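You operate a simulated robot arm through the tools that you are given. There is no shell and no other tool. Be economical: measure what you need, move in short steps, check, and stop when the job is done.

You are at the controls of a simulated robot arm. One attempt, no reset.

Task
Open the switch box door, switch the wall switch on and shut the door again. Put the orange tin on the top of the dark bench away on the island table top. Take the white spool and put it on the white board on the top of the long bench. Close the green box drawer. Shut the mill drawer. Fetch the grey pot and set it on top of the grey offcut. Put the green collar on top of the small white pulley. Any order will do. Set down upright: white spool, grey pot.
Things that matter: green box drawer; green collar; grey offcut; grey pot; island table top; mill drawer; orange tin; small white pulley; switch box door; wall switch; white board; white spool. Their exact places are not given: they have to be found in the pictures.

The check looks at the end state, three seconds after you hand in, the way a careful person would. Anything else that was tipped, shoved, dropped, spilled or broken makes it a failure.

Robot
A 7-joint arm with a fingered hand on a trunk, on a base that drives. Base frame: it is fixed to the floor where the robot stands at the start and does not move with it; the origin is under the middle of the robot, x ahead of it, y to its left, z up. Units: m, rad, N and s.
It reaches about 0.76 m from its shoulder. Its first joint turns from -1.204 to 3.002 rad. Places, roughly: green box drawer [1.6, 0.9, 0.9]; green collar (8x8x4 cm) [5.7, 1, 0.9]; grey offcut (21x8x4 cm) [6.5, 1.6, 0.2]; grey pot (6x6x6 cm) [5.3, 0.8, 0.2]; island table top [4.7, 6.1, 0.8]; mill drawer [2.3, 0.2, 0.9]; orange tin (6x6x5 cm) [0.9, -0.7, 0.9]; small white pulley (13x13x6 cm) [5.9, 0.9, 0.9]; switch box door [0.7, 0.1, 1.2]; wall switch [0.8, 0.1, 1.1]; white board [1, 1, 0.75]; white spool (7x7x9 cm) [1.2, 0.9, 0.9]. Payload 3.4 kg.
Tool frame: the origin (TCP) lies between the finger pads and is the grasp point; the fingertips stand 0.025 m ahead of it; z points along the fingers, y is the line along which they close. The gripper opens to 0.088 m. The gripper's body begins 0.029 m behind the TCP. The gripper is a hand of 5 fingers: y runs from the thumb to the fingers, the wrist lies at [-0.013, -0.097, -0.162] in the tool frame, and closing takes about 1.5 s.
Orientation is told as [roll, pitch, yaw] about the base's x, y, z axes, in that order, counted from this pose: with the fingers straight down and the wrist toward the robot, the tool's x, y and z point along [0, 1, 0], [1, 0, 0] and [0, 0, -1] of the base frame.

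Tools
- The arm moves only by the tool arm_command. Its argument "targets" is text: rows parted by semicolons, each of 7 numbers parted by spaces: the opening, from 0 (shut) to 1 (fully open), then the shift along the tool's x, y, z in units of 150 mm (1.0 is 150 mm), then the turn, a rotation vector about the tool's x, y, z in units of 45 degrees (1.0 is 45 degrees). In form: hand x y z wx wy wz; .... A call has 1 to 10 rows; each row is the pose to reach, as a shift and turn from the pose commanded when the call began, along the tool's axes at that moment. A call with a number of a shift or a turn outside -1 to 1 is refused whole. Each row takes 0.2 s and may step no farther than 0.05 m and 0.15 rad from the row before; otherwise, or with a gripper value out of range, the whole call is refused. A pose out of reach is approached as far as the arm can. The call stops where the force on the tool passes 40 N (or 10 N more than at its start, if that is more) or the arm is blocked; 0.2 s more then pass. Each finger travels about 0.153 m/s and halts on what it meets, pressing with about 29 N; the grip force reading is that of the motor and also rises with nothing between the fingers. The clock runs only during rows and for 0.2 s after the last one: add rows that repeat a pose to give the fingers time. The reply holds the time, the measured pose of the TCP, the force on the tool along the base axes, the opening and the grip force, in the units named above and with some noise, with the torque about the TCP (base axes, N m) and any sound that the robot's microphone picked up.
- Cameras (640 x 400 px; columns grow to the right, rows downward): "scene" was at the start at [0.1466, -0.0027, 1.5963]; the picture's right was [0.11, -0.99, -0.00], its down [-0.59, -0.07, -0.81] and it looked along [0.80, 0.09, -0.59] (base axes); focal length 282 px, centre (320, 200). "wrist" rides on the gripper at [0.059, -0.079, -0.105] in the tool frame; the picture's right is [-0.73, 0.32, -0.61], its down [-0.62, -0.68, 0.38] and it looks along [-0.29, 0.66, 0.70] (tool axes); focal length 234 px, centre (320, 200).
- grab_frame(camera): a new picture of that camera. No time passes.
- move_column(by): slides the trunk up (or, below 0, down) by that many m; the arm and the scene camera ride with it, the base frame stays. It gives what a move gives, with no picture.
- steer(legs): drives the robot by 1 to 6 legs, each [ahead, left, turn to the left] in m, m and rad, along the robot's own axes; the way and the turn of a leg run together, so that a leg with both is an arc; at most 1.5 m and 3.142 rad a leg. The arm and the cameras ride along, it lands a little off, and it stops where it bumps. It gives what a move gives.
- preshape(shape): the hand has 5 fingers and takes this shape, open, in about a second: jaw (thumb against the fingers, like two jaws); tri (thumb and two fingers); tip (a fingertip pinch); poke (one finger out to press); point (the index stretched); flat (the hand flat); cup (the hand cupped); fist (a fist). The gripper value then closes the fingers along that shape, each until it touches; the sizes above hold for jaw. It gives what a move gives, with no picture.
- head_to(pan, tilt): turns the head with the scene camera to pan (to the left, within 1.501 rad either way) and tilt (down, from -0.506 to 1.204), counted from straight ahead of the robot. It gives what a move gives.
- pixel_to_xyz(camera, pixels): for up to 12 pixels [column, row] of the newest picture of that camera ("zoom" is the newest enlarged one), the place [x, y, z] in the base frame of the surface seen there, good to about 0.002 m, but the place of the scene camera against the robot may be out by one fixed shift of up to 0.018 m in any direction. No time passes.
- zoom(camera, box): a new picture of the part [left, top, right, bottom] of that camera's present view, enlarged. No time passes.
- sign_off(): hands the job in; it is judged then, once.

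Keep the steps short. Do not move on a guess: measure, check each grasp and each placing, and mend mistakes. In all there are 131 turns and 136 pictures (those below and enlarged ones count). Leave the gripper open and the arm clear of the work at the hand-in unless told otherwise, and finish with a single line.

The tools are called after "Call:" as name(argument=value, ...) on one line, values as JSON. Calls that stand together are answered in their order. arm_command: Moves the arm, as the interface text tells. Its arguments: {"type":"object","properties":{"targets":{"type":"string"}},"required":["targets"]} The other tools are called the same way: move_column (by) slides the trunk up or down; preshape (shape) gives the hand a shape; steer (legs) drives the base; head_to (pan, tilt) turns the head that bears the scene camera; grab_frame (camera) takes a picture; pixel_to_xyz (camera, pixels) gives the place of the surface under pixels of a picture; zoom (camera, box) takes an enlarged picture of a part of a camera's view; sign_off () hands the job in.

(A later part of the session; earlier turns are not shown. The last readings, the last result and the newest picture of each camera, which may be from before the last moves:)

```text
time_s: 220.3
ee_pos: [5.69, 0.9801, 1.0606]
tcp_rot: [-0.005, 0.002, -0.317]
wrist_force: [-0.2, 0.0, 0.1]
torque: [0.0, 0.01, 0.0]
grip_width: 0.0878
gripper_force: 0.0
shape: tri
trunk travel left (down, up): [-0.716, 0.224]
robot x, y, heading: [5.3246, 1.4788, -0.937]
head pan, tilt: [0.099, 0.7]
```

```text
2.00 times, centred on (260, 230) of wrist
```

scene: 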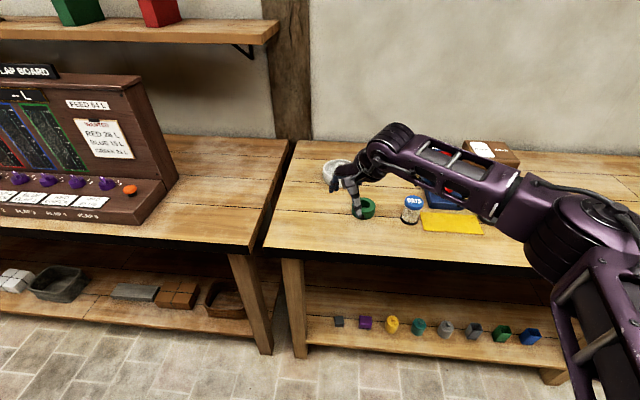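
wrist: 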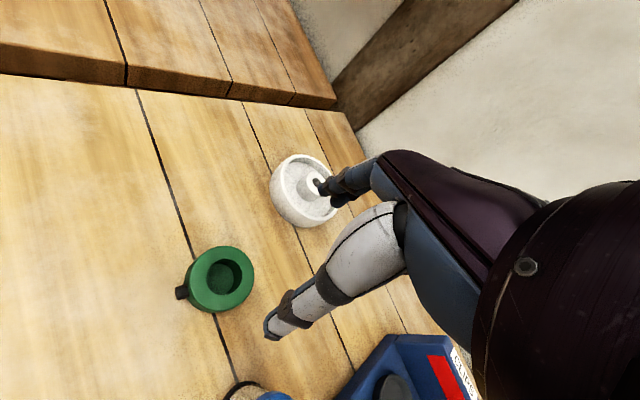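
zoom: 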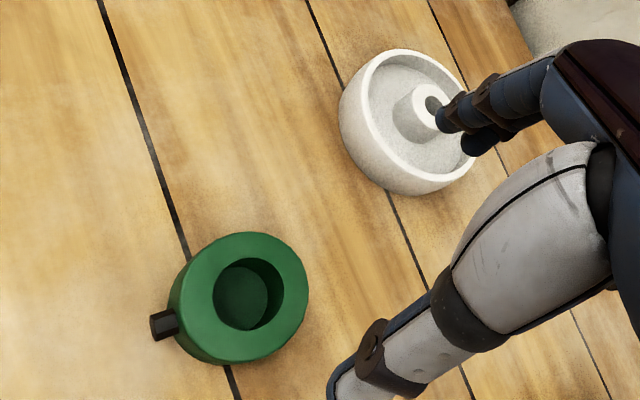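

The collar centre is (5.692, 0.986) with its top at 0.880 and an outer size of about 7 cm. I'll take the jaw shape, centre the hand and lower.

Call:
preshape(shape="jaw")

Call:
arm_command(targets="1 0.042 0 0 0 0 0; 1 0.042 0 0 0 0 0")

Call:
move_column(by=-0.15)

Call:
grab_frame(camera="wrist")

```text
time_s: 221.2
ee_pos: [5.6891, 0.9809, 1.061]
tcp_rot: [-0.005, 0.002, -0.318]
wrist_force: [-0.5, 0.6, -0.2]
torque: [0.03, 0.01, 0.0]
grip_width: 0.0878
gripper_force: 0.0
shape: jaw
trunk travel left (down, up): [-0.716, 0.224]
robot x, y, heading: [5.3248, 1.4777, -0.939]
head pan, tilt: [0.099, 0.7]
```

```text
time_s: 221.8
ee_pos: [5.6908, 0.9859, 1.0598]
tcp_rot: [-0.004, 0.002, -0.318]
wrist_force: [-0.3, -0.9, -0.3]
torque: [0.0, 0.01, -0.01]
grip_width: 0.0876
gripper_force: 0.0
shape: jaw
trunk travel left (down, up): [-0.716, 0.224]
robot x, y, heading: [5.3238, 1.4826, -0.939]
head pan, tilt: [0.099, 0.7]
```

```text
time_s: 223.5
ee_pos: [5.6925, 0.9859, 0.9104]
tcp_rot: [-0.004, 0.001, -0.316]
wrist_force: [-0.8, -0.2, 0.6]
torque: [0.0, -0.01, -0.01]
grip_width: 0.0877
gripper_force: 0.0
shape: jaw
trunk travel left (down, up): [-0.566, 0.374]
robot x, y, heading: [5.324, 1.4803, -0.939]
head pan, tilt: [0.099, 0.7]
```

```text
36 pictures are left
```

wrist: 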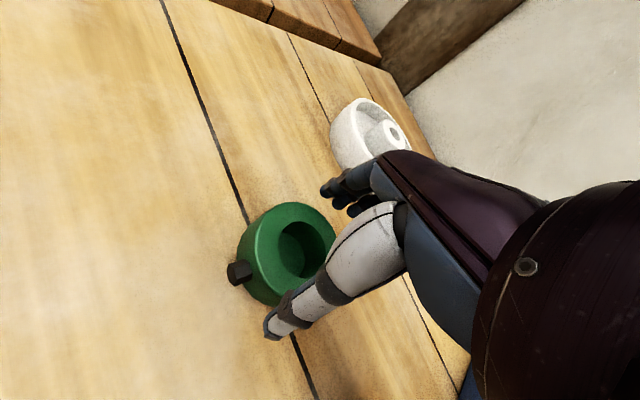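

I'll measure the pulley hub from here, lower the last 3 cm force-limited with the arm, and close.

Call:
pixel_to_xyz(camera="wrist", pixels=[[387, 128], [392, 142], [384, 138], [334, 125], [352, 103], [370, 102], [405, 135], [375, 130]])

Call:
arm_command(targets="1 0 0 0.07 0 0 0; 1 0 0 0.14 0 0 0; 1 0 0 0.21 0 0 0; 0.8 0 0 0.21 0 0 0; 0.6 0 0 0.21 0 0 0; 0.4 0 0 0.21 0 0 0; 0 0 0 0.21 0 0 0; 0 0 0 0.21 0 0 0; 0 0 0 0.21 0 0 0")

Call:
grab_frame(camera="wrist")

```text
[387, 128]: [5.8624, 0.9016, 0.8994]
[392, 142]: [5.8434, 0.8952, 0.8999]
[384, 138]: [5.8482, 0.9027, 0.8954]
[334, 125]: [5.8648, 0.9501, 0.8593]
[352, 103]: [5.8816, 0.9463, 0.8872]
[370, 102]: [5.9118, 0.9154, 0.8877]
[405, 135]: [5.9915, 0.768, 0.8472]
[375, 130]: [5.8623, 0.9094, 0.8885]
```

```text
time_s: 225.5
ee_pos: [5.6911, 0.9864, 0.8784]
tcp_rot: [-0.006, 0.001, -0.318]
wrist_force: [-0.6, -1.3, -0.1]
torque: [0.02, 0.08, -0.01]
grip_width: 0.0642
gripper_force: 29.1
shape: jaw
trunk travel left (down, up): [-0.566, 0.374]
robot x, y, heading: [5.3258, 1.4795, -0.938]
head pan, tilt: [0.099, 0.7]
```

```text
35 pictures are left
```

wrist: 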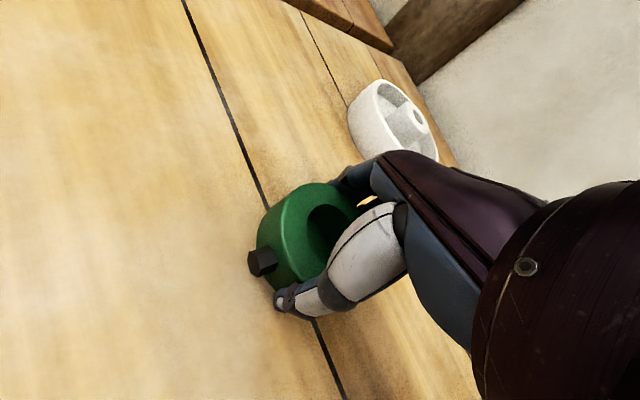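

Collar gripped (64 mm). I'll take a better hub measurement from this view and lift 9 cm.

Call:
pixel_to_xyz(camera="wrist", pixels=[[413, 108], [409, 116], [413, 126], [422, 110], [425, 130], [377, 82], [355, 105], [400, 92], [395, 160], [380, 150]])

Call:
move_column(by=0.09)

Call:
grab_frame(camera="scene")

```text
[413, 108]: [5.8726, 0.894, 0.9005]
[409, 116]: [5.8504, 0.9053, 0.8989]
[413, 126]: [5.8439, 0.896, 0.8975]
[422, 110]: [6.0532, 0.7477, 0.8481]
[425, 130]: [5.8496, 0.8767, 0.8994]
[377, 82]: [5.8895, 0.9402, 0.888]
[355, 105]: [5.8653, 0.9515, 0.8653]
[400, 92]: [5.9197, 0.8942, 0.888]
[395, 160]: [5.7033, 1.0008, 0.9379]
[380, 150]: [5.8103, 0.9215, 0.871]
```

```text
time_s: 226.8
ee_pos: [5.6921, 0.9857, 0.9674]
tcp_rot: [-0.004, 0.002, -0.317]
wrist_force: [-0.1, 0.9, -1.3]
torque: [-0.01, 0.0, 0.01]
grip_width: 0.0641
gripper_force: 29.1
shape: jaw
trunk travel left (down, up): [-0.656, 0.284]
robot x, y, heading: [5.3256, 1.4849, -0.936]
head pan, tilt: [0.099, 0.7]
```

```text
34 pictures are left
```

scene: 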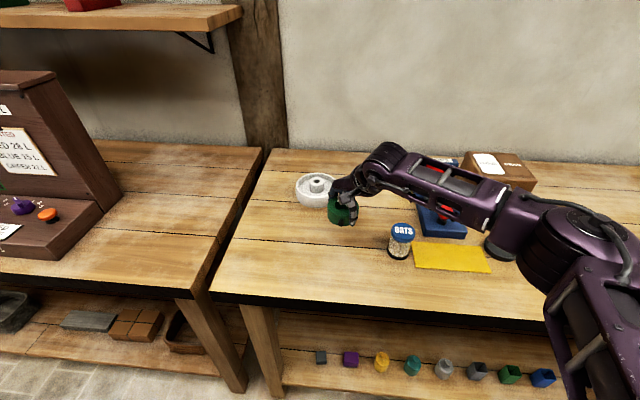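

Pulley centre is (5.859, 0.8905), hub top 0.8995, rim 0.888. I'll drive the collar over it.

Call:
steer(legs=[[0.175, 0.078, 0]])

Call:
grab_frame(camera="wrist")

```text
time_s: 228.3
ee_pos: [5.86, 0.8878, 0.9676]
tcp_rot: [-0.004, 0.0, -0.317]
wrist_force: [0.0, -0.1, -2.3]
torque: [-0.01, 0.01, 0.01]
grip_width: 0.0642
gripper_force: 29.3
shape: jaw
trunk travel left (down, up): [-0.656, 0.284]
robot x, y, heading: [5.4908, 1.3792, -0.94]
head pan, tilt: [0.099, 0.7]
```

```text
33 pictures are left
```

wrist: 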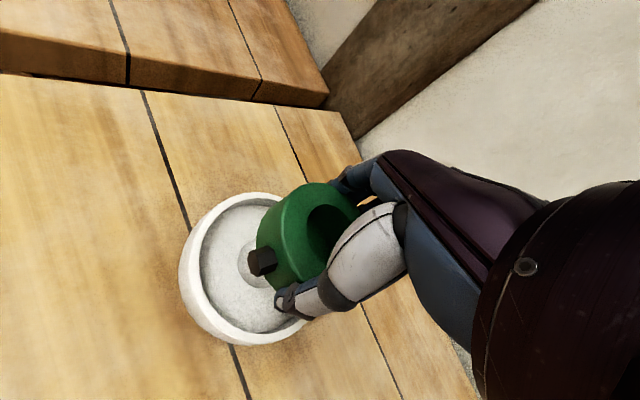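

Nearly centred, with a 2 mm correction. I'll lower gently.

Call:
arm_command(targets="0 0.015 0 0.07 0 0 0; 0 0.015 0 0.14 0 0 0; 0 0.015 0 0.21 0 0 0; 0 0.015 0 0.28 0 0 0; 0 0.015 0 0.34 0 0 0; 0 0.015 0 0.38 0 0 0; 0 0.015 0 0.41 0 0 0")

Call:
grab_frame(camera="wrist")

```text
time_s: 229.7
ee_pos: [5.8614, 0.889, 0.9283]
tcp_rot: [-0.007, -0.026, -0.317]
wrist_force: [-4.6, 3.5, 21.4]
torque: [0.17, 0.48, -0.01]
grip_width: 0.0623
gripper_force: 29.4
shape: jaw
trunk travel left (down, up): [-0.656, 0.284]
robot x, y, heading: [5.4894, 1.3839, -0.938]
head pan, tilt: [0.099, 0.7]
stopped in row 6: the force on the tool passed its limit at 44 N (the readings are from after the stop); the commanded pose is now the measured one
```

```text
32 pictures are left
```

wrist: 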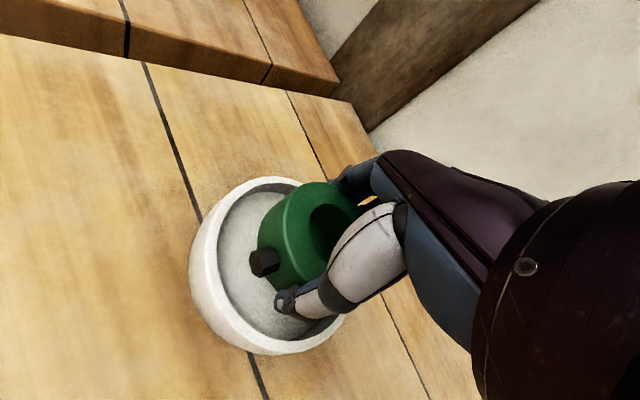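

The collar is resting on the hub top instead of slipping over it. The torque says contact is on the thumb side, so I'll ease up and step 3–8 mm that way, feeling for the drop.

Call:
arm_command(targets="0 0 0 -0.03 0 0 0; 0 0 -0.025 -0.02 0 0 0; 0 0 -0.025 0.02 0 0 0; 0 0 -0.025 0.04 0 0 0")

Call:
arm_command(targets="0 0 0 -0.03 0 0 0; 0 0 -0.02 -0.02 0 0 0; 0 0 -0.02 0.02 0 0 0; 0 0 -0.02 0.05 0 0 0")

```text
time_s: 230.7
ee_pos: [5.8606, 0.89, 0.9279]
tcp_rot: [-0.007, -0.038, -0.315]
wrist_force: [-2.7, 2.9, 21.0]
torque: [0.14, 0.49, -0.01]
grip_width: 0.0615
gripper_force: 29.2
shape: jaw
trunk travel left (down, up): [-0.656, 0.284]
robot x, y, heading: [5.4951, 1.3825, -0.927]
head pan, tilt: [0.099, 0.7]
stopped in row 4: the force on the tool passed its limit at 42 N (the readings are from after the stop); the commanded pose is now the measured one
```

```text
time_s: 231.6
ee_pos: [5.8614, 0.8892, 0.9284]
tcp_rot: [-0.007, -0.053, -0.317]
wrist_force: [-4.3, 3.9, 20.7]
torque: [0.15, 0.52, -0.01]
grip_width: 0.0613
gripper_force: 28.5
shape: jaw
trunk travel left (down, up): [-0.656, 0.284]
robot x, y, heading: [5.492, 1.3803, -0.937]
head pan, tilt: [0.099, 0.7]
stopped in row 4: the force on the tool passed its limit at 42 N (the readings are from after the stop); the commanded pose is now the measured one
```

It won't shift: the collar seems engaged on the hub and the hand is tilting. I'll relieve the pressure, level the hand, and open slowly so it settles.

Call:
arm_command(targets="0 0 0 -0.015 0.064 -0.021 0; 0 0 0 -0.015 0.064 -0.021 0; 0 0 0 -0.01 0.064 -0.021 0")

Call:
zoom(camera="scene", box=[230, 120, 430, 260])

```text
time_s: 232.4
ee_pos: [5.8606, 0.8903, 0.9272]
tcp_rot: [-0.024, 0.003, -0.318]
wrist_force: [1.6, -1.5, 21.8]
torque: [-0.15, -0.32, -0.02]
grip_width: 0.0613
gripper_force: 28.9
shape: jaw
trunk travel left (down, up): [-0.656, 0.284]
robot x, y, heading: [5.4923, 1.3813, -0.931]
head pan, tilt: [0.099, 0.7]
```

```text
2.86 times, centred on (330, 190) of scene
```

zoom: 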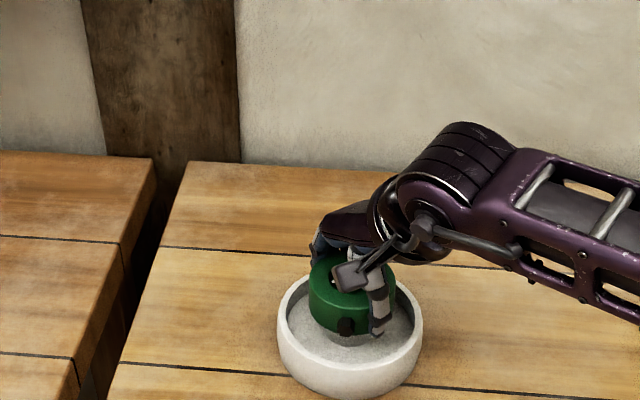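

The collar sits level and centred on the hub. I'll release and rise.

Call:
arm_command(targets="0.5 0 0 -0.02 0 0 0; 0.8 0 0 -0.02 0 0 0; 1 0 0 -0.02 0 0 0; 1 0 0 -0.02 0 0 0; 1 0 0 -0.02 0 0 0; 1 0 0 -0.02 0 0 0")

Call:
move_column(by=0.1)

Call:
grab_frame(camera="wrist")

Call:
pixel_to_xyz(camera="wrist", pixels=[[260, 268], [230, 275], [285, 262], [255, 240], [250, 300]])

```text
time_s: 233.8
ee_pos: [5.8616, 0.8877, 0.9255]
tcp_rot: [-0.023, 0.01, -0.318]
wrist_force: [0.1, 0.4, -1.0]
torque: [0.0, -0.01, 0.01]
grip_width: 0.0879
gripper_force: 0.1
shape: jaw
trunk travel left (down, up): [-0.656, 0.284]
robot x, y, heading: [5.4896, 1.3774, -0.935]
head pan, tilt: [0.099, 0.7]
```

```text
time_s: 235.1
ee_pos: [5.8627, 0.8881, 1.0261]
tcp_rot: [-0.022, 0.008, -0.318]
wrist_force: [0.3, -0.5, 0.0]
torque: [0.03, 0.02, 0.0]
grip_width: 0.0879
gripper_force: 0.1
shape: jaw
trunk travel left (down, up): [-0.756, 0.184]
robot x, y, heading: [5.4915, 1.378, -0.935]
head pan, tilt: [0.099, 0.7]
```

```text
30 pictures are left
```

wrist: 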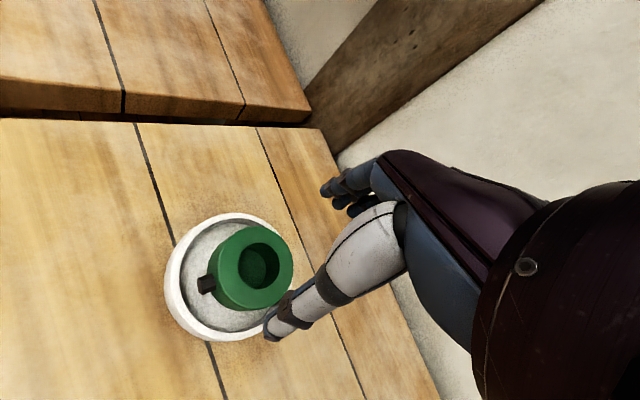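

```text
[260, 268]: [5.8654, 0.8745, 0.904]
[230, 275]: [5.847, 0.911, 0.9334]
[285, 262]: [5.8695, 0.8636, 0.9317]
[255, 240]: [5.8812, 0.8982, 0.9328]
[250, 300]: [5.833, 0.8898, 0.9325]
```

Collar sits level on the pulley (top 0.932 all round). Now the grey pot on the lower shelf at about (5.335, 0.772). I'll back away, line up in front of it and lower the trunk while still outside the bench.

Call:
steer(legs=[[-0.45, 0, 0], [0, -0.49, 0]])

Call:
move_column(by=-0.7)

Call:
grab_frame(camera="wrist")

Call:
grab_frame(camera="scene")

```text
time_s: 240.3
ee_pos: [5.2031, 0.9532, 1.0275]
tcp_rot: [-0.023, 0.008, -0.316]
wrist_force: [0.2, 0.4, 0.9]
torque: [0.04, 0.03, -0.02]
grip_width: 0.0878
gripper_force: 0.1
shape: jaw
trunk travel left (down, up): [-0.756, 0.184]
robot x, y, heading: [4.8332, 1.4478, -0.938]
head pan, tilt: [0.099, 0.7]
```

```text
refused: -0.7 is not a number from -0.4 to 0.4
```

```text
29 pictures are left
```

wrist: 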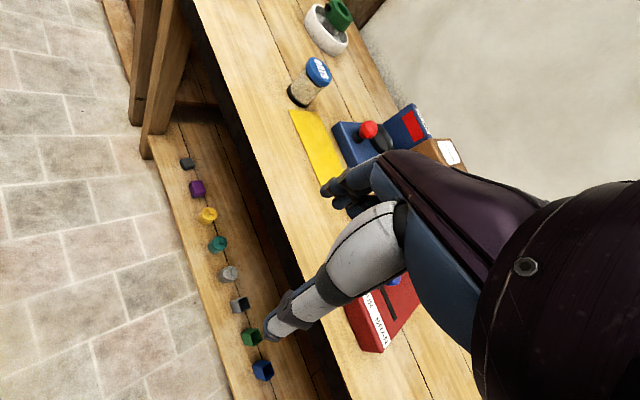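

```text
28 pictures are left
```

scene: 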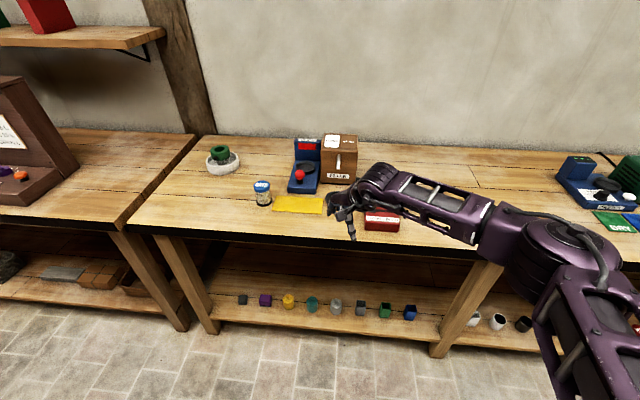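

The trunk step is limited to 0.4 m. I'll measure the grey pot at wrist (228,272) and the bench front edge before lowering.

Call:
pixel_to_xyz(camera="wrist", pixels=[[228, 268], [228, 279], [218, 244], [241, 303], [265, 215], [280, 260], [225, 290], [300, 275]])

Call:
zoom(camera="scene", box=[220, 220, 440, 350])

Call:
pixel_to_xyz(camera="scene", pixels=[[350, 233], [350, 242], [336, 301], [336, 310], [310, 250], [330, 330], [340, 255]])

```text
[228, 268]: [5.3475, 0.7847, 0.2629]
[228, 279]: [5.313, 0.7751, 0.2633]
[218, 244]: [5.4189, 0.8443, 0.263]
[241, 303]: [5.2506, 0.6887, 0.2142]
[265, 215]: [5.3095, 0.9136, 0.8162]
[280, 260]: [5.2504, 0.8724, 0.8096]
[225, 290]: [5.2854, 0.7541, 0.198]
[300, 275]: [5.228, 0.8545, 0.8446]
```

```text
2.91 times, centred on (330, 285) of scene
```

zoom: 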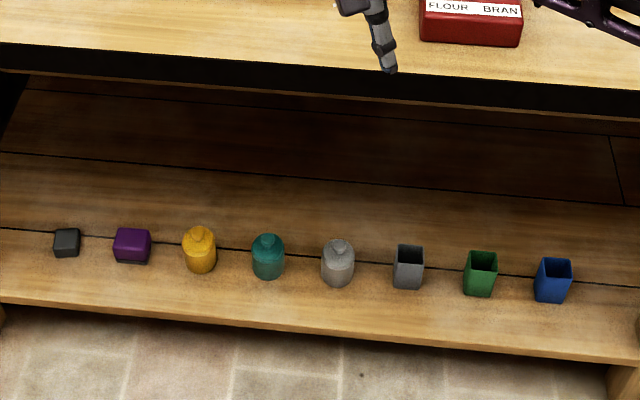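

```text
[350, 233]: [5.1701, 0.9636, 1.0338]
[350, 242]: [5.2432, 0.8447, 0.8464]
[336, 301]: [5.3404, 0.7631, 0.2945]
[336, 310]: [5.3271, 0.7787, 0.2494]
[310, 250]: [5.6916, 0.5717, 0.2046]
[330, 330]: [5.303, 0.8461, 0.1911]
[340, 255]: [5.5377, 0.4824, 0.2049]
```

By position the listed [5.3, 0.8] matches the round grey one with the knob, while the square grey cup is at y≈0.69. I'll check the heights of both.

Call:
pixel_to_xyz(camera="zoom", pixels=[[338, 242], [338, 252], [338, 258], [338, 280], [322, 268], [353, 270], [398, 248], [420, 250], [396, 270], [407, 287], [421, 270], [337, 248]])

Call:
move_column(by=-0.4)

```text
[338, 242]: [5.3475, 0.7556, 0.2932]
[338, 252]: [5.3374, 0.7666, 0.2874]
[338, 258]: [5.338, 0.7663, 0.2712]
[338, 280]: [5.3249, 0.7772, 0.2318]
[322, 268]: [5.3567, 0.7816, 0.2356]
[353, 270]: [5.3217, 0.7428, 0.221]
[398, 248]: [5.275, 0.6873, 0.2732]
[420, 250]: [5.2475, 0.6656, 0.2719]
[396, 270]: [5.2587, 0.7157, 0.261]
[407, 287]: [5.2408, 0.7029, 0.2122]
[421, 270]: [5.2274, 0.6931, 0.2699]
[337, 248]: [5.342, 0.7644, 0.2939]
```

```text
time_s: 244.2
ee_pos: [5.2033, 0.9532, 0.6275]
tcp_rot: [-0.024, 0.009, -0.317]
wrist_force: [-0.5, 0.1, -0.4]
torque: [-0.02, 0.02, 0.0]
grip_width: 0.0875
gripper_force: 0.1
shape: jaw
trunk travel left (down, up): [-0.356, 0.584]
robot x, y, heading: [4.8348, 1.441, -0.934]
head pan, tilt: [0.099, 0.7]
```

The round grey pot's centre matches the listed place (5.327, 0.777); the cup's doesn't. I'll lower another 30 cm outside the bench, then drive in above the pot (fingertips at 0.30 over its top at 0.287).

Call:
move_column(by=-0.29)

Call:
steer(legs=[[0.213, -0.005, 0]])

Call:
grab_frame(camera="wrist")

```text
time_s: 247.1
ee_pos: [5.2043, 0.9531, 0.3371]
tcp_rot: [-0.024, 0.009, -0.316]
wrist_force: [0.3, 0.6, 0.2]
torque: [0.01, -0.03, -0.01]
grip_width: 0.0879
gripper_force: 0.1
shape: jaw
trunk travel left (down, up): [-0.066, 0.874]
robot x, y, heading: [4.8311, 1.4516, -0.937]
head pan, tilt: [0.099, 0.7]
```

```text
time_s: 248.7
ee_pos: [5.3281, 0.7803, 0.3369]
tcp_rot: [-0.022, 0.007, -0.313]
wrist_force: [0.0, -0.2, -0.7]
torque: [0.01, -0.01, 0.0]
grip_width: 0.0878
gripper_force: 0.1
shape: jaw
trunk travel left (down, up): [-0.066, 0.874]
robot x, y, heading: [4.956, 1.2731, -0.931]
head pan, tilt: [0.099, 0.7]
```

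```text
26 pictures are left
```

wrist: 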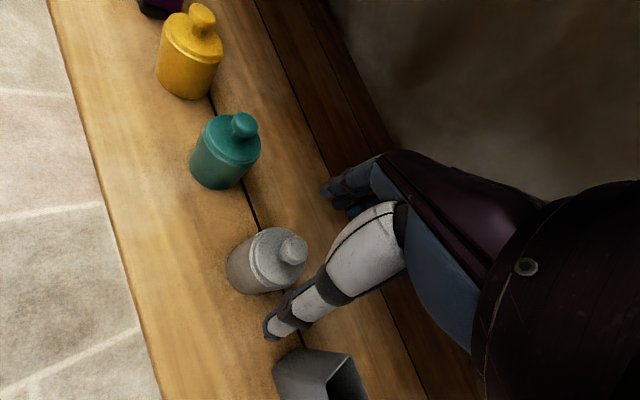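

It's a lidded pot with a knob, spaced well from its neighbours. I'll measure its centre precisely.

Call:
pixel_to_xyz(camera="wrist", pixels=[[294, 247], [290, 243], [262, 250], [272, 232], [283, 278], [300, 262], [265, 275]])

```text
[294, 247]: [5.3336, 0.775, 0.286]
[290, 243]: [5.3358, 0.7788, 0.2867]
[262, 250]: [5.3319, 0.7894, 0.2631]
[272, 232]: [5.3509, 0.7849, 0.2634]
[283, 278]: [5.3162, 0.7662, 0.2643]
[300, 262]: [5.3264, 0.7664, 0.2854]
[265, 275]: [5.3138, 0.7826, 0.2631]
```

Centre (5.332, 0.774). I'll correct 6 mm, lower to 0.265 and close.

Call:
arm_command(targets="1 -0.03 0.038 0 0 0 0; 1 -0.03 0.038 0.16 0 0 0; 1 -0.03 0.038 0.32 0 0 0; 1 -0.03 0.038 0.475 0 0 0; 0.7 -0.03 0.038 0.475 0 0 0; 0.4 -0.03 0.038 0.475 0 0 0; 0 -0.03 0.038 0.475 0 0 0; 0 -0.03 0.038 0.475 0 0 0; 0 -0.03 0.038 0.475 0 0 0")

Call:
grab_frame(camera="wrist")

```text
time_s: 250.7
ee_pos: [5.3307, 0.7721, 0.266]
tcp_rot: [-0.022, 0.007, -0.315]
wrist_force: [-2.2, 0.0, -0.2]
torque: [0.0, -0.02, -0.02]
grip_width: 0.0448
gripper_force: 29.0
shape: jaw
trunk travel left (down, up): [-0.066, 0.874]
robot x, y, heading: [4.9574, 1.2717, -0.936]
head pan, tilt: [0.099, 0.7]
```

```text
25 pictures are left
```

wrist: 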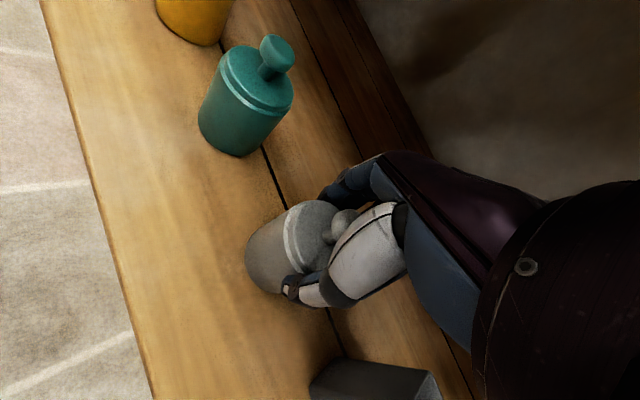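

Gripped. I'll lift 10 cm, check it, back out, and move left along the bench to the offcut.

Call:
move_column(by=0.1)

Call:
steer(legs=[[-0.29, 0, 0], [0, 1.45, 0]])

Call:
grab_frame(camera="wrist")

Call:
grab_frame(camera="scene")

```text
time_s: 252.1
ee_pos: [5.33, 0.7713, 0.3639]
tcp_rot: [-0.021, 0.012, -0.316]
wrist_force: [0.2, -1.0, -5.4]
torque: [0.01, -0.03, -0.01]
grip_width: 0.0449
gripper_force: 29.0
shape: jaw
trunk travel left (down, up): [-0.166, 0.774]
robot x, y, heading: [4.9555, 1.2726, -0.929]
head pan, tilt: [0.099, 0.7]
```

```text
time_s: 260.9
ee_pos: [6.3375, 1.8503, 0.3646]
tcp_rot: [-0.023, 0.01, -0.338]
wrist_force: [-1.2, -0.2, -5.8]
torque: [-0.01, 0.04, 0.02]
grip_width: 0.0447
gripper_force: 28.3
shape: jaw
trunk travel left (down, up): [-0.166, 0.774]
robot x, y, heading: [5.9764, 2.3592, -0.955]
head pan, tilt: [0.099, 0.7]
```

```text
24 pictures are left
```

wrist: 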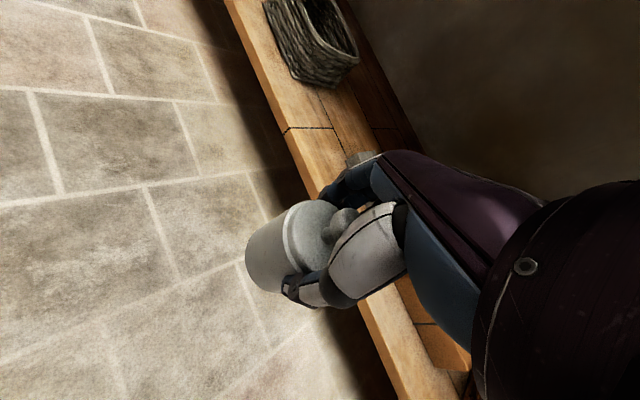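

```text
23 pictures are left
```

scene: 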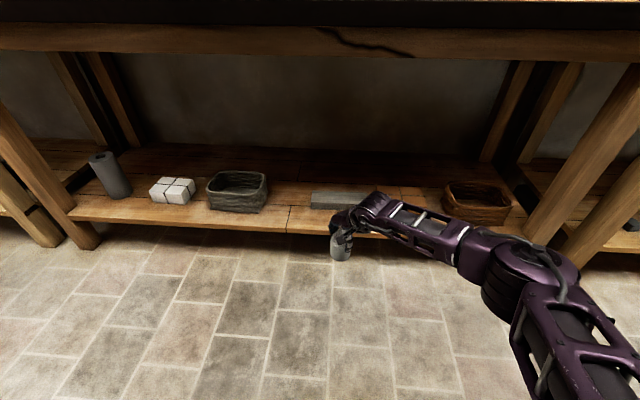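

The offcut is at (340,200). I'll zoom and measure its edges.

Call:
zoom(camera="scene", box=[290, 170, 450, 270])

Call:
pixel_to_xyz(camera="zoom", pixels=[[95, 95], [170, 95], [260, 95], [95, 118], [170, 120], [100, 90], [330, 88], [95, 140], [360, 90], [95, 125]])

```text
4.00 times, centred on (370, 220) of scene
```

zoom: 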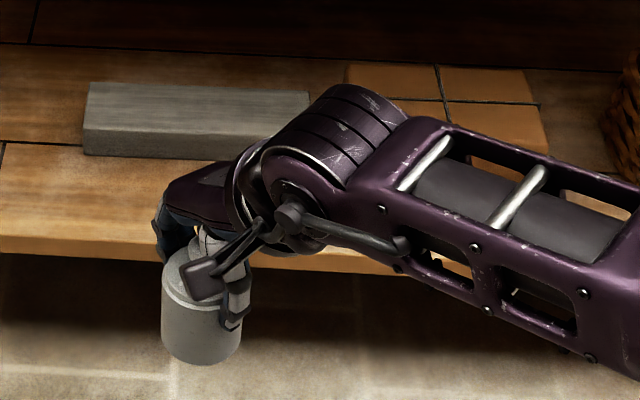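

```text
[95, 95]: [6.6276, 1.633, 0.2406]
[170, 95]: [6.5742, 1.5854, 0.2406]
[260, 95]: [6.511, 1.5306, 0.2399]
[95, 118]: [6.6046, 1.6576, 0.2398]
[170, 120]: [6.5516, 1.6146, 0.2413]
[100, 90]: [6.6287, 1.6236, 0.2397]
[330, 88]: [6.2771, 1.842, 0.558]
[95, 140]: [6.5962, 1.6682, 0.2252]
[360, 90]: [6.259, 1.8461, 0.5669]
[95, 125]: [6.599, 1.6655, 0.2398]
```

Offcut centre about (6.5425, 1.5975), top 0.2335. I'll drive in with the pot 6 cm above it.

Call:
steer(legs=[[0.325, 0.021, 0]])

Call:
grab_frame(camera="wrist")

```text
time_s: 263.1
ee_pos: [6.542, 1.5977, 0.3643]
tcp_rot: [-0.023, 0.01, -0.336]
wrist_force: [0.1, 0.0, -5.4]
torque: [0.04, -0.02, 0.02]
grip_width: 0.0448
gripper_force: 29.1
shape: jaw
trunk travel left (down, up): [-0.166, 0.774]
robot x, y, heading: [6.1768, 2.1066, -0.952]
head pan, tilt: [0.099, 0.7]
```

```text
21 pictures are left
```

wrist: 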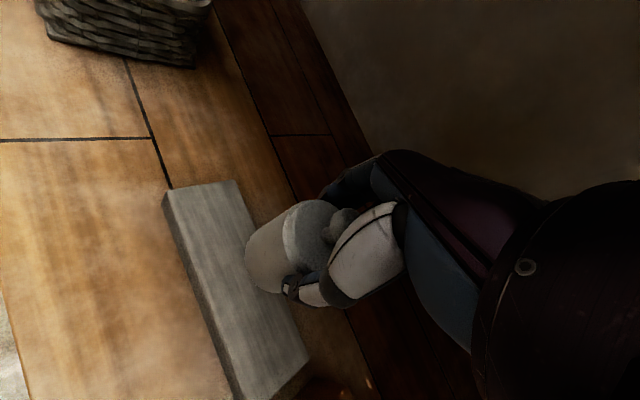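

I'll confirm the offcut's corners with the wrist camera.

Call:
pixel_to_xyz(camera="wrist", pixels=[[170, 197], [234, 184], [305, 355], [245, 392], [215, 260], [250, 215]])

```text
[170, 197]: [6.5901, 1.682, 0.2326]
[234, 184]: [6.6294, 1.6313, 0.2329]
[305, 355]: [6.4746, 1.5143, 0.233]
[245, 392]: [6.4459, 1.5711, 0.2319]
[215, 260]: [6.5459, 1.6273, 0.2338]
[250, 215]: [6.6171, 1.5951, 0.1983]
```

Centre refined to (6.535, 1.600). I'll correct 6 mm and lower onto it.

Call:
arm_command(targets="0 0 -0.04 0.1 0 0 0; 0 0 -0.04 0.2 0 0 0; 0 0 -0.04 0.3 0 0 0; 0 0 -0.04 0.37 0 0 0; 0 0 -0.04 0.41 0 0 0; 0 0 -0.04 0.42 0 0 0; 0 0 -0.04 0.42 0 0 0")

Call:
grab_frame(camera="wrist")

```text
time_s: 264.7
ee_pos: [6.5364, 1.599, 0.301]
tcp_rot: [-0.022, 0.009, -0.338]
wrist_force: [0.8, -0.4, -5.9]
torque: [0.0, -0.01, 0.02]
grip_width: 0.0449
gripper_force: 29.0
shape: jaw
trunk travel left (down, up): [-0.166, 0.774]
robot x, y, heading: [6.179, 2.1075, -0.952]
head pan, tilt: [0.099, 0.7]
```

```text
20 pictures are left
```

wrist: 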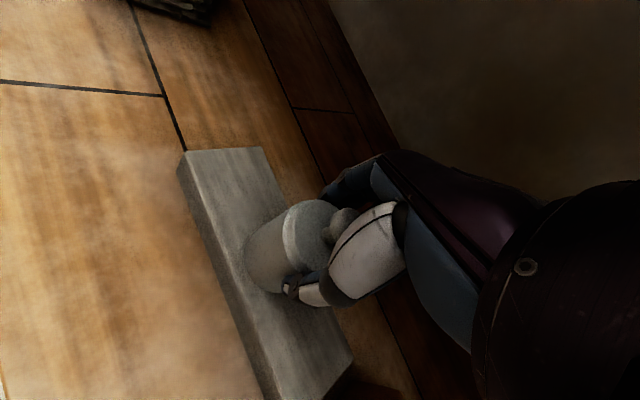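

Weight is still on the hand, so I'll go a few mm lower and then release.

Call:
arm_command(targets="0 0 0 0.012 0 0 0; 0 0 0 0.024 0 0 0; 0 0 0 0.03 0 0 0; 0.3 0 0 0.03 0 0 0; 0.6 0 0 0.03 0 0 0; 1 0 0 0.03 0 0 0; 1 0 0 0.03 0 0 0; 1 0 0 0.03 0 0 0; 1 0 0 0.03 0 0 0")

Call:
move_column(by=0.12)

Call:
grab_frame(camera="wrist")

```text
time_s: 266.7
ee_pos: [6.5361, 1.599, 0.2985]
tcp_rot: [-0.023, 0.009, -0.338]
wrist_force: [0.7, 0.0, 0.1]
torque: [-0.02, 0.0, 0.01]
grip_width: 0.0875
gripper_force: 0.0
shape: jaw
trunk travel left (down, up): [-0.166, 0.774]
robot x, y, heading: [6.1805, 2.1046, -0.958]
head pan, tilt: [0.099, 0.7]
```

```text
time_s: 268.2
ee_pos: [6.5345, 1.5992, 0.4184]
tcp_rot: [-0.022, 0.007, -0.337]
wrist_force: [-0.3, -0.8, -0.3]
torque: [-0.05, 0.01, -0.04]
grip_width: 0.0877
gripper_force: 0.1
shape: jaw
trunk travel left (down, up): [-0.286, 0.654]
robot x, y, heading: [6.178, 2.1059, -0.956]
head pan, tilt: [0.099, 0.7]
```

```text
19 pictures are left
```

wrist: 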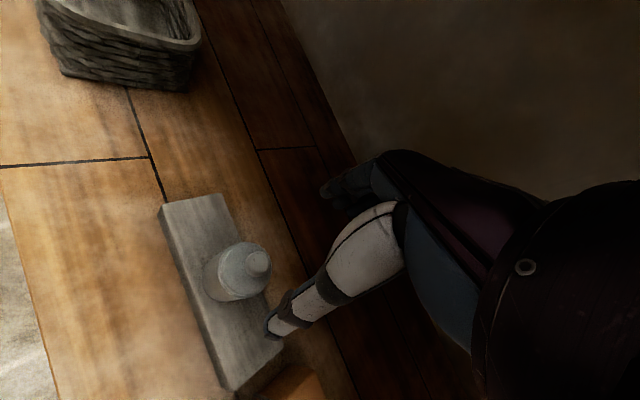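

The pot stands upright on the offcut. Now to the long bench: I'll back out through the gap and strafe right along the hall.

Call:
steer(legs=[[-0.32, 0, 0.02], [0, -0.56, 0], [-1.45, 0, 0], [-1.45, 0, 0], [0, -1.45, 0], [0, -1.45, 0]])

Call:
move_column(by=0.4)

Call:
move_column(by=0.2)

Call:
head_to(pan=-0.4, tilt=0.35)

Call:
grab_frame(camera="scene")

```text
time_s: 300.2
ee_pos: [1.8643, 2.0692, 0.4185]
tcp_rot: [-0.023, 0.008, -0.329]
wrist_force: [0.2, -0.3, 0.3]
torque: [0.01, 0.02, -0.03]
grip_width: 0.0877
gripper_force: 0.1
shape: jaw
trunk travel left (down, up): [-0.286, 0.654]
robot x, y, heading: [1.5028, 2.5747, -0.952]
head pan, tilt: [0.099, 0.7]
```

```text
time_s: 304.0
ee_pos: [1.8633, 2.0688, 0.8177]
tcp_rot: [-0.024, 0.009, -0.329]
wrist_force: [-0.3, -0.3, -0.3]
torque: [-0.04, 0.0, 0.03]
grip_width: 0.0873
gripper_force: 0.1
shape: jaw
trunk travel left (down, up): [-0.686, 0.254]
robot x, y, heading: [1.5026, 2.5729, -0.944]
head pan, tilt: [0.099, 0.7]
```

```text
time_s: 306.2
ee_pos: [1.8648, 2.069, 1.0182]
tcp_rot: [-0.023, 0.009, -0.328]
wrist_force: [0.2, 0.2, 0.5]
torque: [-0.02, 0.03, -0.03]
grip_width: 0.0877
gripper_force: 0.1
shape: jaw
trunk travel left (down, up): [-0.886, 0.054]
robot x, y, heading: [1.5102, 2.5743, -0.947]
head pan, tilt: [0.099, 0.7]
```

```text
time_s: 307.1
ee_pos: [1.8635, 2.0695, 1.0179]
tcp_rot: [-0.024, 0.008, -0.328]
wrist_force: [0.6, -0.5, -0.2]
torque: [0.03, 0.01, -0.02]
grip_width: 0.0879
gripper_force: 0.0
shape: jaw
trunk travel left (down, up): [-0.886, 0.054]
robot x, y, heading: [1.5019, 2.5751, -0.941]
head pan, tilt: [-0.4, 0.351]
```

```text
18 pictures are left
```

scene: 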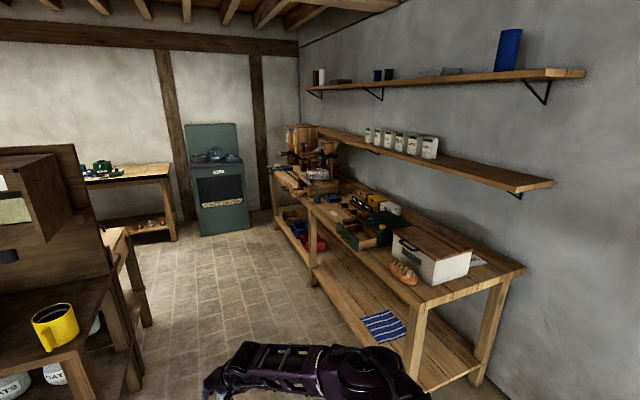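

The long bench runs along the back of the wall. I'll zoom in on it and measure.

Call:
zoom(camera="scene", box=[260, 130, 540, 310])

Call:
pixel_to_xyz(camera="zoom", pixels=[[215, 240], [250, 225], [195, 225], [300, 180], [270, 165], [325, 310], [500, 290], [355, 360], [130, 100], [65, 110], [120, 270], [455, 280]])

```text
2.22 times, centred on (400, 220) of scene
```

zoom: 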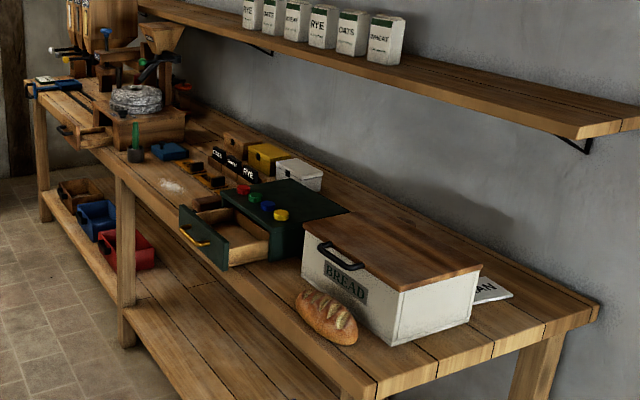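

```text
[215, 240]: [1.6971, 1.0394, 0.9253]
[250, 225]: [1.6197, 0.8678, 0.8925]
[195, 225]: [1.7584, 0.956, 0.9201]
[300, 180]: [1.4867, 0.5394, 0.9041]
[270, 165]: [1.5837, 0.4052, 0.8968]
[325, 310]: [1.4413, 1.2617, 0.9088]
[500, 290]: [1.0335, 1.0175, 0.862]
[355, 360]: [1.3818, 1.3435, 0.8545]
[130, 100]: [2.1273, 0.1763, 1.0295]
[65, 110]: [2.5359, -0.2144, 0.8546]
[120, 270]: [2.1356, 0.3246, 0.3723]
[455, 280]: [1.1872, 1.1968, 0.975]
```

Green drawer front at n≈1.98; the mill drawer is farther along. The white board lies behind the BREAD box at (1.03, 1.02). I'll turn to face the bench and look at the spool from in front.

Call:
steer(legs=[[0, 0, -1.563], [0, 1.1, 0]])

Call:
head_to(pan=0.0, tilt=0.5)

Call:
grab_frame(camera="scene")

```text
time_s: 316.7
ee_pos: [1.6077, 1.3058, 1.0183]
tcp_rot: [-0.022, 0.009, -1.935]
wrist_force: [-0.3, -1.0, 0.3]
torque: [0.01, -0.01, 0.01]
grip_width: 0.0874
gripper_force: 0.1
shape: jaw
trunk travel left (down, up): [-0.886, 0.054]
robot x, y, heading: [2.1259, 1.645, -2.55]
head pan, tilt: [-0.4, 0.351]
```

```text
time_s: 317.6
ee_pos: [1.6078, 1.306, 1.018]
tcp_rot: [-0.023, 0.008, -1.934]
wrist_force: [-0.3, 0.7, 0.2]
torque: [-0.01, -0.01, -0.04]
grip_width: 0.0875
gripper_force: 0.0
shape: jaw
trunk travel left (down, up): [-0.886, 0.054]
robot x, y, heading: [2.1261, 1.6451, -2.555]
head pan, tilt: [0.0, 0.499]
```

```text
16 pictures are left
```

scene: 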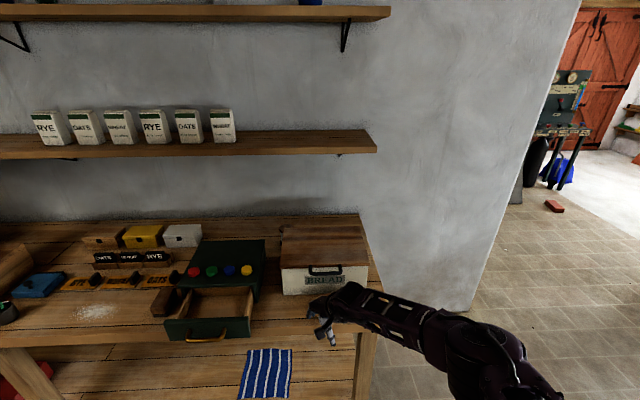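

The spool and board must be right behind the BREAD box under the shelf. I'll measure the lid, shelf edge and drawer front for clearance.

Call:
pixel_to_xyz(camera="scene", pixels=[[284, 229], [357, 229], [365, 262], [284, 265], [300, 134], [300, 150], [376, 148], [170, 332], [250, 328], [232, 250], [210, 340], [400, 200]])

Call:
move_column(by=0.05)

Call:
steer(legs=[[0.25, 0.0, 0.05]])

Call:
grab_frame(camera="wrist")

```text
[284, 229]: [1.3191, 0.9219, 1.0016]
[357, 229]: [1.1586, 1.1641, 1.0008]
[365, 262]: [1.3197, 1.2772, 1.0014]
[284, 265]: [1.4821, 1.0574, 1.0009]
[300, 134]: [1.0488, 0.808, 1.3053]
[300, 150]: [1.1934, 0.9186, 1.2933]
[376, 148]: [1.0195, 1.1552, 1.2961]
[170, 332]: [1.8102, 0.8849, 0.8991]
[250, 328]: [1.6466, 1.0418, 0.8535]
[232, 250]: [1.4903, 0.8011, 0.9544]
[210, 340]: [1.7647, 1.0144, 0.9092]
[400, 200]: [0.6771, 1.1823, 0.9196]
```

```text
time_s: 318.5
ee_pos: [1.6083, 1.3064, 1.0683]
tcp_rot: [-0.022, 0.01, -1.934]
wrist_force: [0.3, -0.5, -0.7]
torque: [-0.02, -0.03, -0.01]
grip_width: 0.0874
gripper_force: 0.0
shape: jaw
trunk travel left (down, up): [-0.936, 0.004]
robot x, y, heading: [2.1223, 1.6463, -2.548]
head pan, tilt: [0.0, 0.499]
```

```text
time_s: 320.3
ee_pos: [1.4224, 1.1377, 1.0686]
tcp_rot: [-0.023, 0.009, -1.883]
wrist_force: [-0.2, 0.1, -0.2]
torque: [0.02, -0.01, 0.0]
grip_width: 0.0877
gripper_force: 0.2
shape: jaw
trunk travel left (down, up): [-0.936, 0.004]
robot x, y, heading: [1.922, 1.5026, -2.501]
head pan, tilt: [0.0, 0.499]
```

```text
15 pictures are left
```

wrist: 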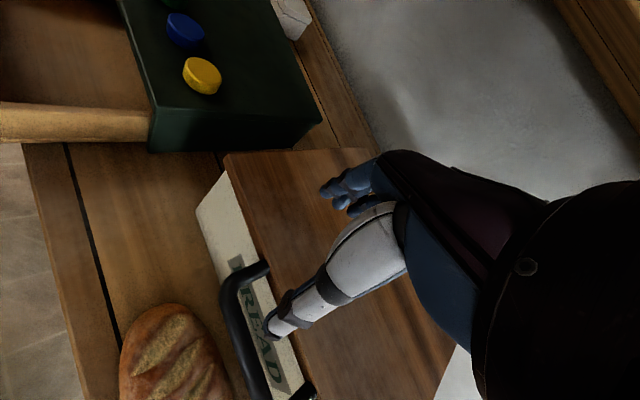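

Lid top is 0.994 and spans n 1.61–1.82; the shelf edge is at n≈1.505, z 1.28. Fingertips are at 1.044, so I can go 20 cm further in over the lid to see the spool.

Call:
steer(legs=[[0.22, 0.03, 0]])

Call:
grab_frame(camera="wrist")

Call:
pixel_to_xyz(camera="wrist", pixels=[[250, 250], [230, 280], [270, 280], [250, 320], [280, 220], [300, 180], [420, 390], [330, 300]])

```text
time_s: 322.0
ee_pos: [1.2602, 0.984, 1.0682]
tcp_rot: [-0.026, 0.01, -1.886]
wrist_force: [0.4, 0.6, 0.3]
torque: [-0.06, -0.02, -0.01]
grip_width: 0.0878
gripper_force: 0.0
shape: jaw
trunk travel left (down, up): [-0.936, 0.004]
robot x, y, heading: [1.7633, 1.3502, -2.509]
head pan, tilt: [0.0, 0.499]
```

```text
14 pictures are left
```

wrist: 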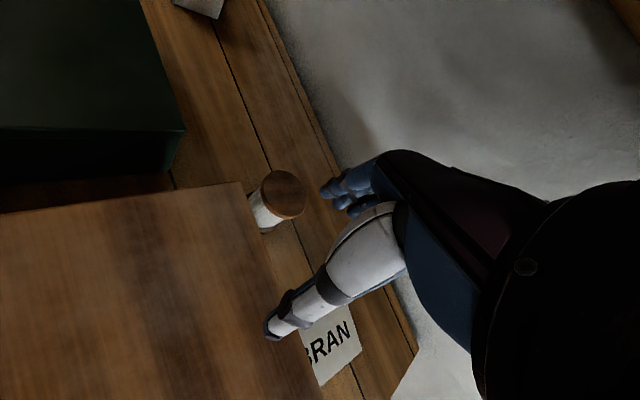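

```text
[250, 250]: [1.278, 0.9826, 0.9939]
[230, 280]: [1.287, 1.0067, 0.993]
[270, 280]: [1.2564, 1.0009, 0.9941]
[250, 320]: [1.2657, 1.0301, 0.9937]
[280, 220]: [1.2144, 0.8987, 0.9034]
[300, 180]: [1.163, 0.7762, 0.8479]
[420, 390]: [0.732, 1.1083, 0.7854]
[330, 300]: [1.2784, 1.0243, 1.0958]
```

Now I see the spool, with its wooden top at (284,194), and the white board "BRAN" at (335,345). I'll measure both.

Call:
pixel_to_xyz(camera="wrist", pixels=[[284, 193], [265, 192], [303, 196], [284, 175], [285, 212], [262, 222], [268, 232], [345, 318], [358, 345], [325, 380], [338, 350], [312, 355]])

```text
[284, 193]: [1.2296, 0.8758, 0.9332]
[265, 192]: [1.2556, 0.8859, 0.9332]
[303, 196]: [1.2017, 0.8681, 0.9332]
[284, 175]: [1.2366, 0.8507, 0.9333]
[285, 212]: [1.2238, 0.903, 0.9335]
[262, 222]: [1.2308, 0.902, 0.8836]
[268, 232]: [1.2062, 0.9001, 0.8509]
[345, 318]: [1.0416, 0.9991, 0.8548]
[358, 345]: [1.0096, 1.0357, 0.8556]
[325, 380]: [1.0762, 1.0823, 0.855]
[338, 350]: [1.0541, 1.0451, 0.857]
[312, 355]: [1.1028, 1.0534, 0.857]
```

Spool centre (1.229, 0.876), top 0.933. Board centre is near n 1.468, t 0.20, top 0.8555. I'll shift the base left and in, then straighten the hand for reach.

Call:
steer(legs=[[0, 0.069, 0], [0.07, 0, 0]])

Call:
arm_command(targets="1 -0.02 0.03 0 0 0 0.12; 1 -0.045 0.06 0 0 0 0.24; 1 -0.07 0.1 0 0 0 0.36; 1 -0.095 0.12 0 0 0 0.5; 1 -0.095 0.12 0 0 0 0.5")

```text
time_s: 323.7
ee_pos: [1.2589, 0.896, 1.0652]
tcp_rot: [-0.021, 0.014, -1.887]
wrist_force: [-0.5, 0.0, -0.7]
torque: [0.07, 0.0, 0.02]
grip_width: 0.0875
gripper_force: 0.2
shape: jaw
trunk travel left (down, up): [-0.936, 0.004]
robot x, y, heading: [1.7636, 1.2715, -2.507]
head pan, tilt: [0.0, 0.499]
stopped in leg 2: the robot was blocked; the commanded pose is now the measured one
```

```text
time_s: 324.9
ee_pos: [1.2448, 0.8873, 1.0672]
tcp_rot: [-0.025, -0.001, -2.281]
wrist_force: [0.4, 0.5, 0.5]
torque: [-0.01, 0.03, 0.0]
grip_width: 0.0879
gripper_force: 0.0
shape: jaw
trunk travel left (down, up): [-0.936, 0.004]
robot x, y, heading: [1.7635, 1.2663, -2.502]
head pan, tilt: [0.0, 0.499]
```

Blocked by the bench, with 2 cm still to go by arm. After that I lower to the spool.

Call:
arm_command(targets="1 -0.015 0.065 0 0 0 0; 1 -0.029 0.127 0 0 0 0; 1 -0.029 0.127 0 0 0 0")

Call:
move_column(by=-0.1)

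Call:
grab_frame(camera="wrist")

```text
time_s: 325.7
ee_pos: [1.228, 0.876, 1.0673]
tcp_rot: [-0.026, 0.001, -2.281]
wrist_force: [-0.2, -0.6, -0.7]
torque: [0.01, -0.01, 0.02]
grip_width: 0.0879
gripper_force: 0.0
shape: jaw
trunk travel left (down, up): [-0.936, 0.004]
robot x, y, heading: [1.7625, 1.2665, -2.497]
head pan, tilt: [0.0, 0.499]
```

```text
time_s: 327.0
ee_pos: [1.2286, 0.8759, 0.9679]
tcp_rot: [-0.027, 0.0, -2.278]
wrist_force: [0.1, 0.5, -0.4]
torque: [-0.01, 0.03, 0.0]
grip_width: 0.0875
gripper_force: 0.0
shape: jaw
trunk travel left (down, up): [-0.836, 0.104]
robot x, y, heading: [1.7646, 1.2689, -2.502]
head pan, tilt: [0.0, 0.499]
```

```text
13 pictures are left
```

wrist: 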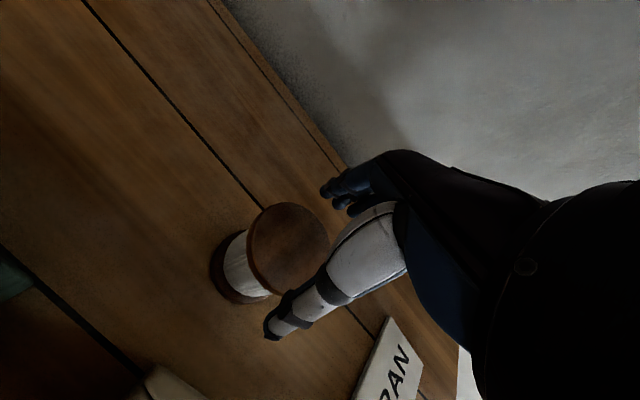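

Well centred. I'll lower 4.3 cm and close on the spool's top flange.

Call:
arm_command(targets="1 0 0 0.1 0 0 0; 1 0 0 0.2 0 0 0; 1 0 0 0.29 0 0 0; 0.7 0 0 0.29 0 0 0; 0.4 0 0 0.29 0 0 0; 0 0 0 0.29 0 0 0; 0 0 0 0.29 0 0 0; 0 0 0 0.29 0 0 0; 0 0 0 0.29 0 0 0")

Call:
move_column(by=0.1)

Call:
grab_frame(camera="wrist")

```text
time_s: 329.0
ee_pos: [1.233, 0.884, 0.9302]
tcp_rot: [-0.026, -0.008, -2.28]
wrist_force: [-6.2, -8.0, 28.4]
torque: [-0.43, 0.33, -0.07]
grip_width: 0.0497
gripper_force: 29.3
shape: jaw
out of reach, approached as far as the arm can: row 2, 3, 4, 5, 6, 7, 8, 9
trunk travel left (down, up): [-0.836, 0.104]
robot x, y, heading: [1.7675, 1.2682, -2.499]
head pan, tilt: [0.0, 0.499]
```

```text
time_s: 330.3
ee_pos: [1.2335, 0.8849, 1.0258]
tcp_rot: [-0.028, 0.0, -2.281]
wrist_force: [-0.7, -0.3, -1.5]
torque: [0.0, 0.01, -0.01]
grip_width: 0.0492
gripper_force: 29.2
shape: jaw
trunk travel left (down, up): [-0.936, 0.004]
robot x, y, heading: [1.7649, 1.2659, -2.503]
head pan, tilt: [0.0, 0.499]
```

```text
12 pictures are left
```

wrist: 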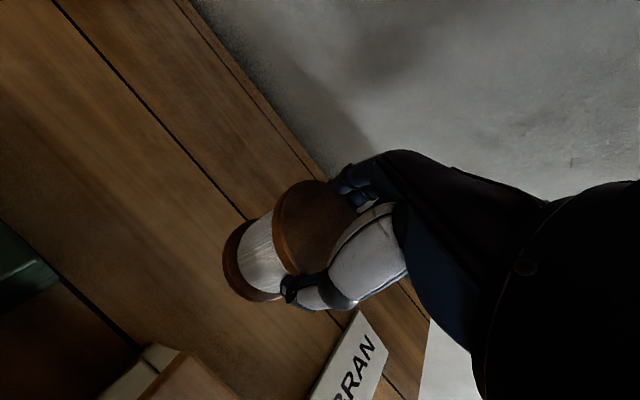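

The spool is held. I'll measure the board's visible corners from here.

Call:
pixel_to_xyz(camera="wrist", pixels=[[358, 313], [387, 351], [365, 396], [320, 390], [312, 398], [355, 360], [342, 340]])

```text
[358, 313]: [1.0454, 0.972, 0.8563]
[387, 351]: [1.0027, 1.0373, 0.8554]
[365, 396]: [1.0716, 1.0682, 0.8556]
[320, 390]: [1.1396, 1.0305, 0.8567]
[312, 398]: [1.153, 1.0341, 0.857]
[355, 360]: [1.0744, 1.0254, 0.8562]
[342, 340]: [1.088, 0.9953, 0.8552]
```

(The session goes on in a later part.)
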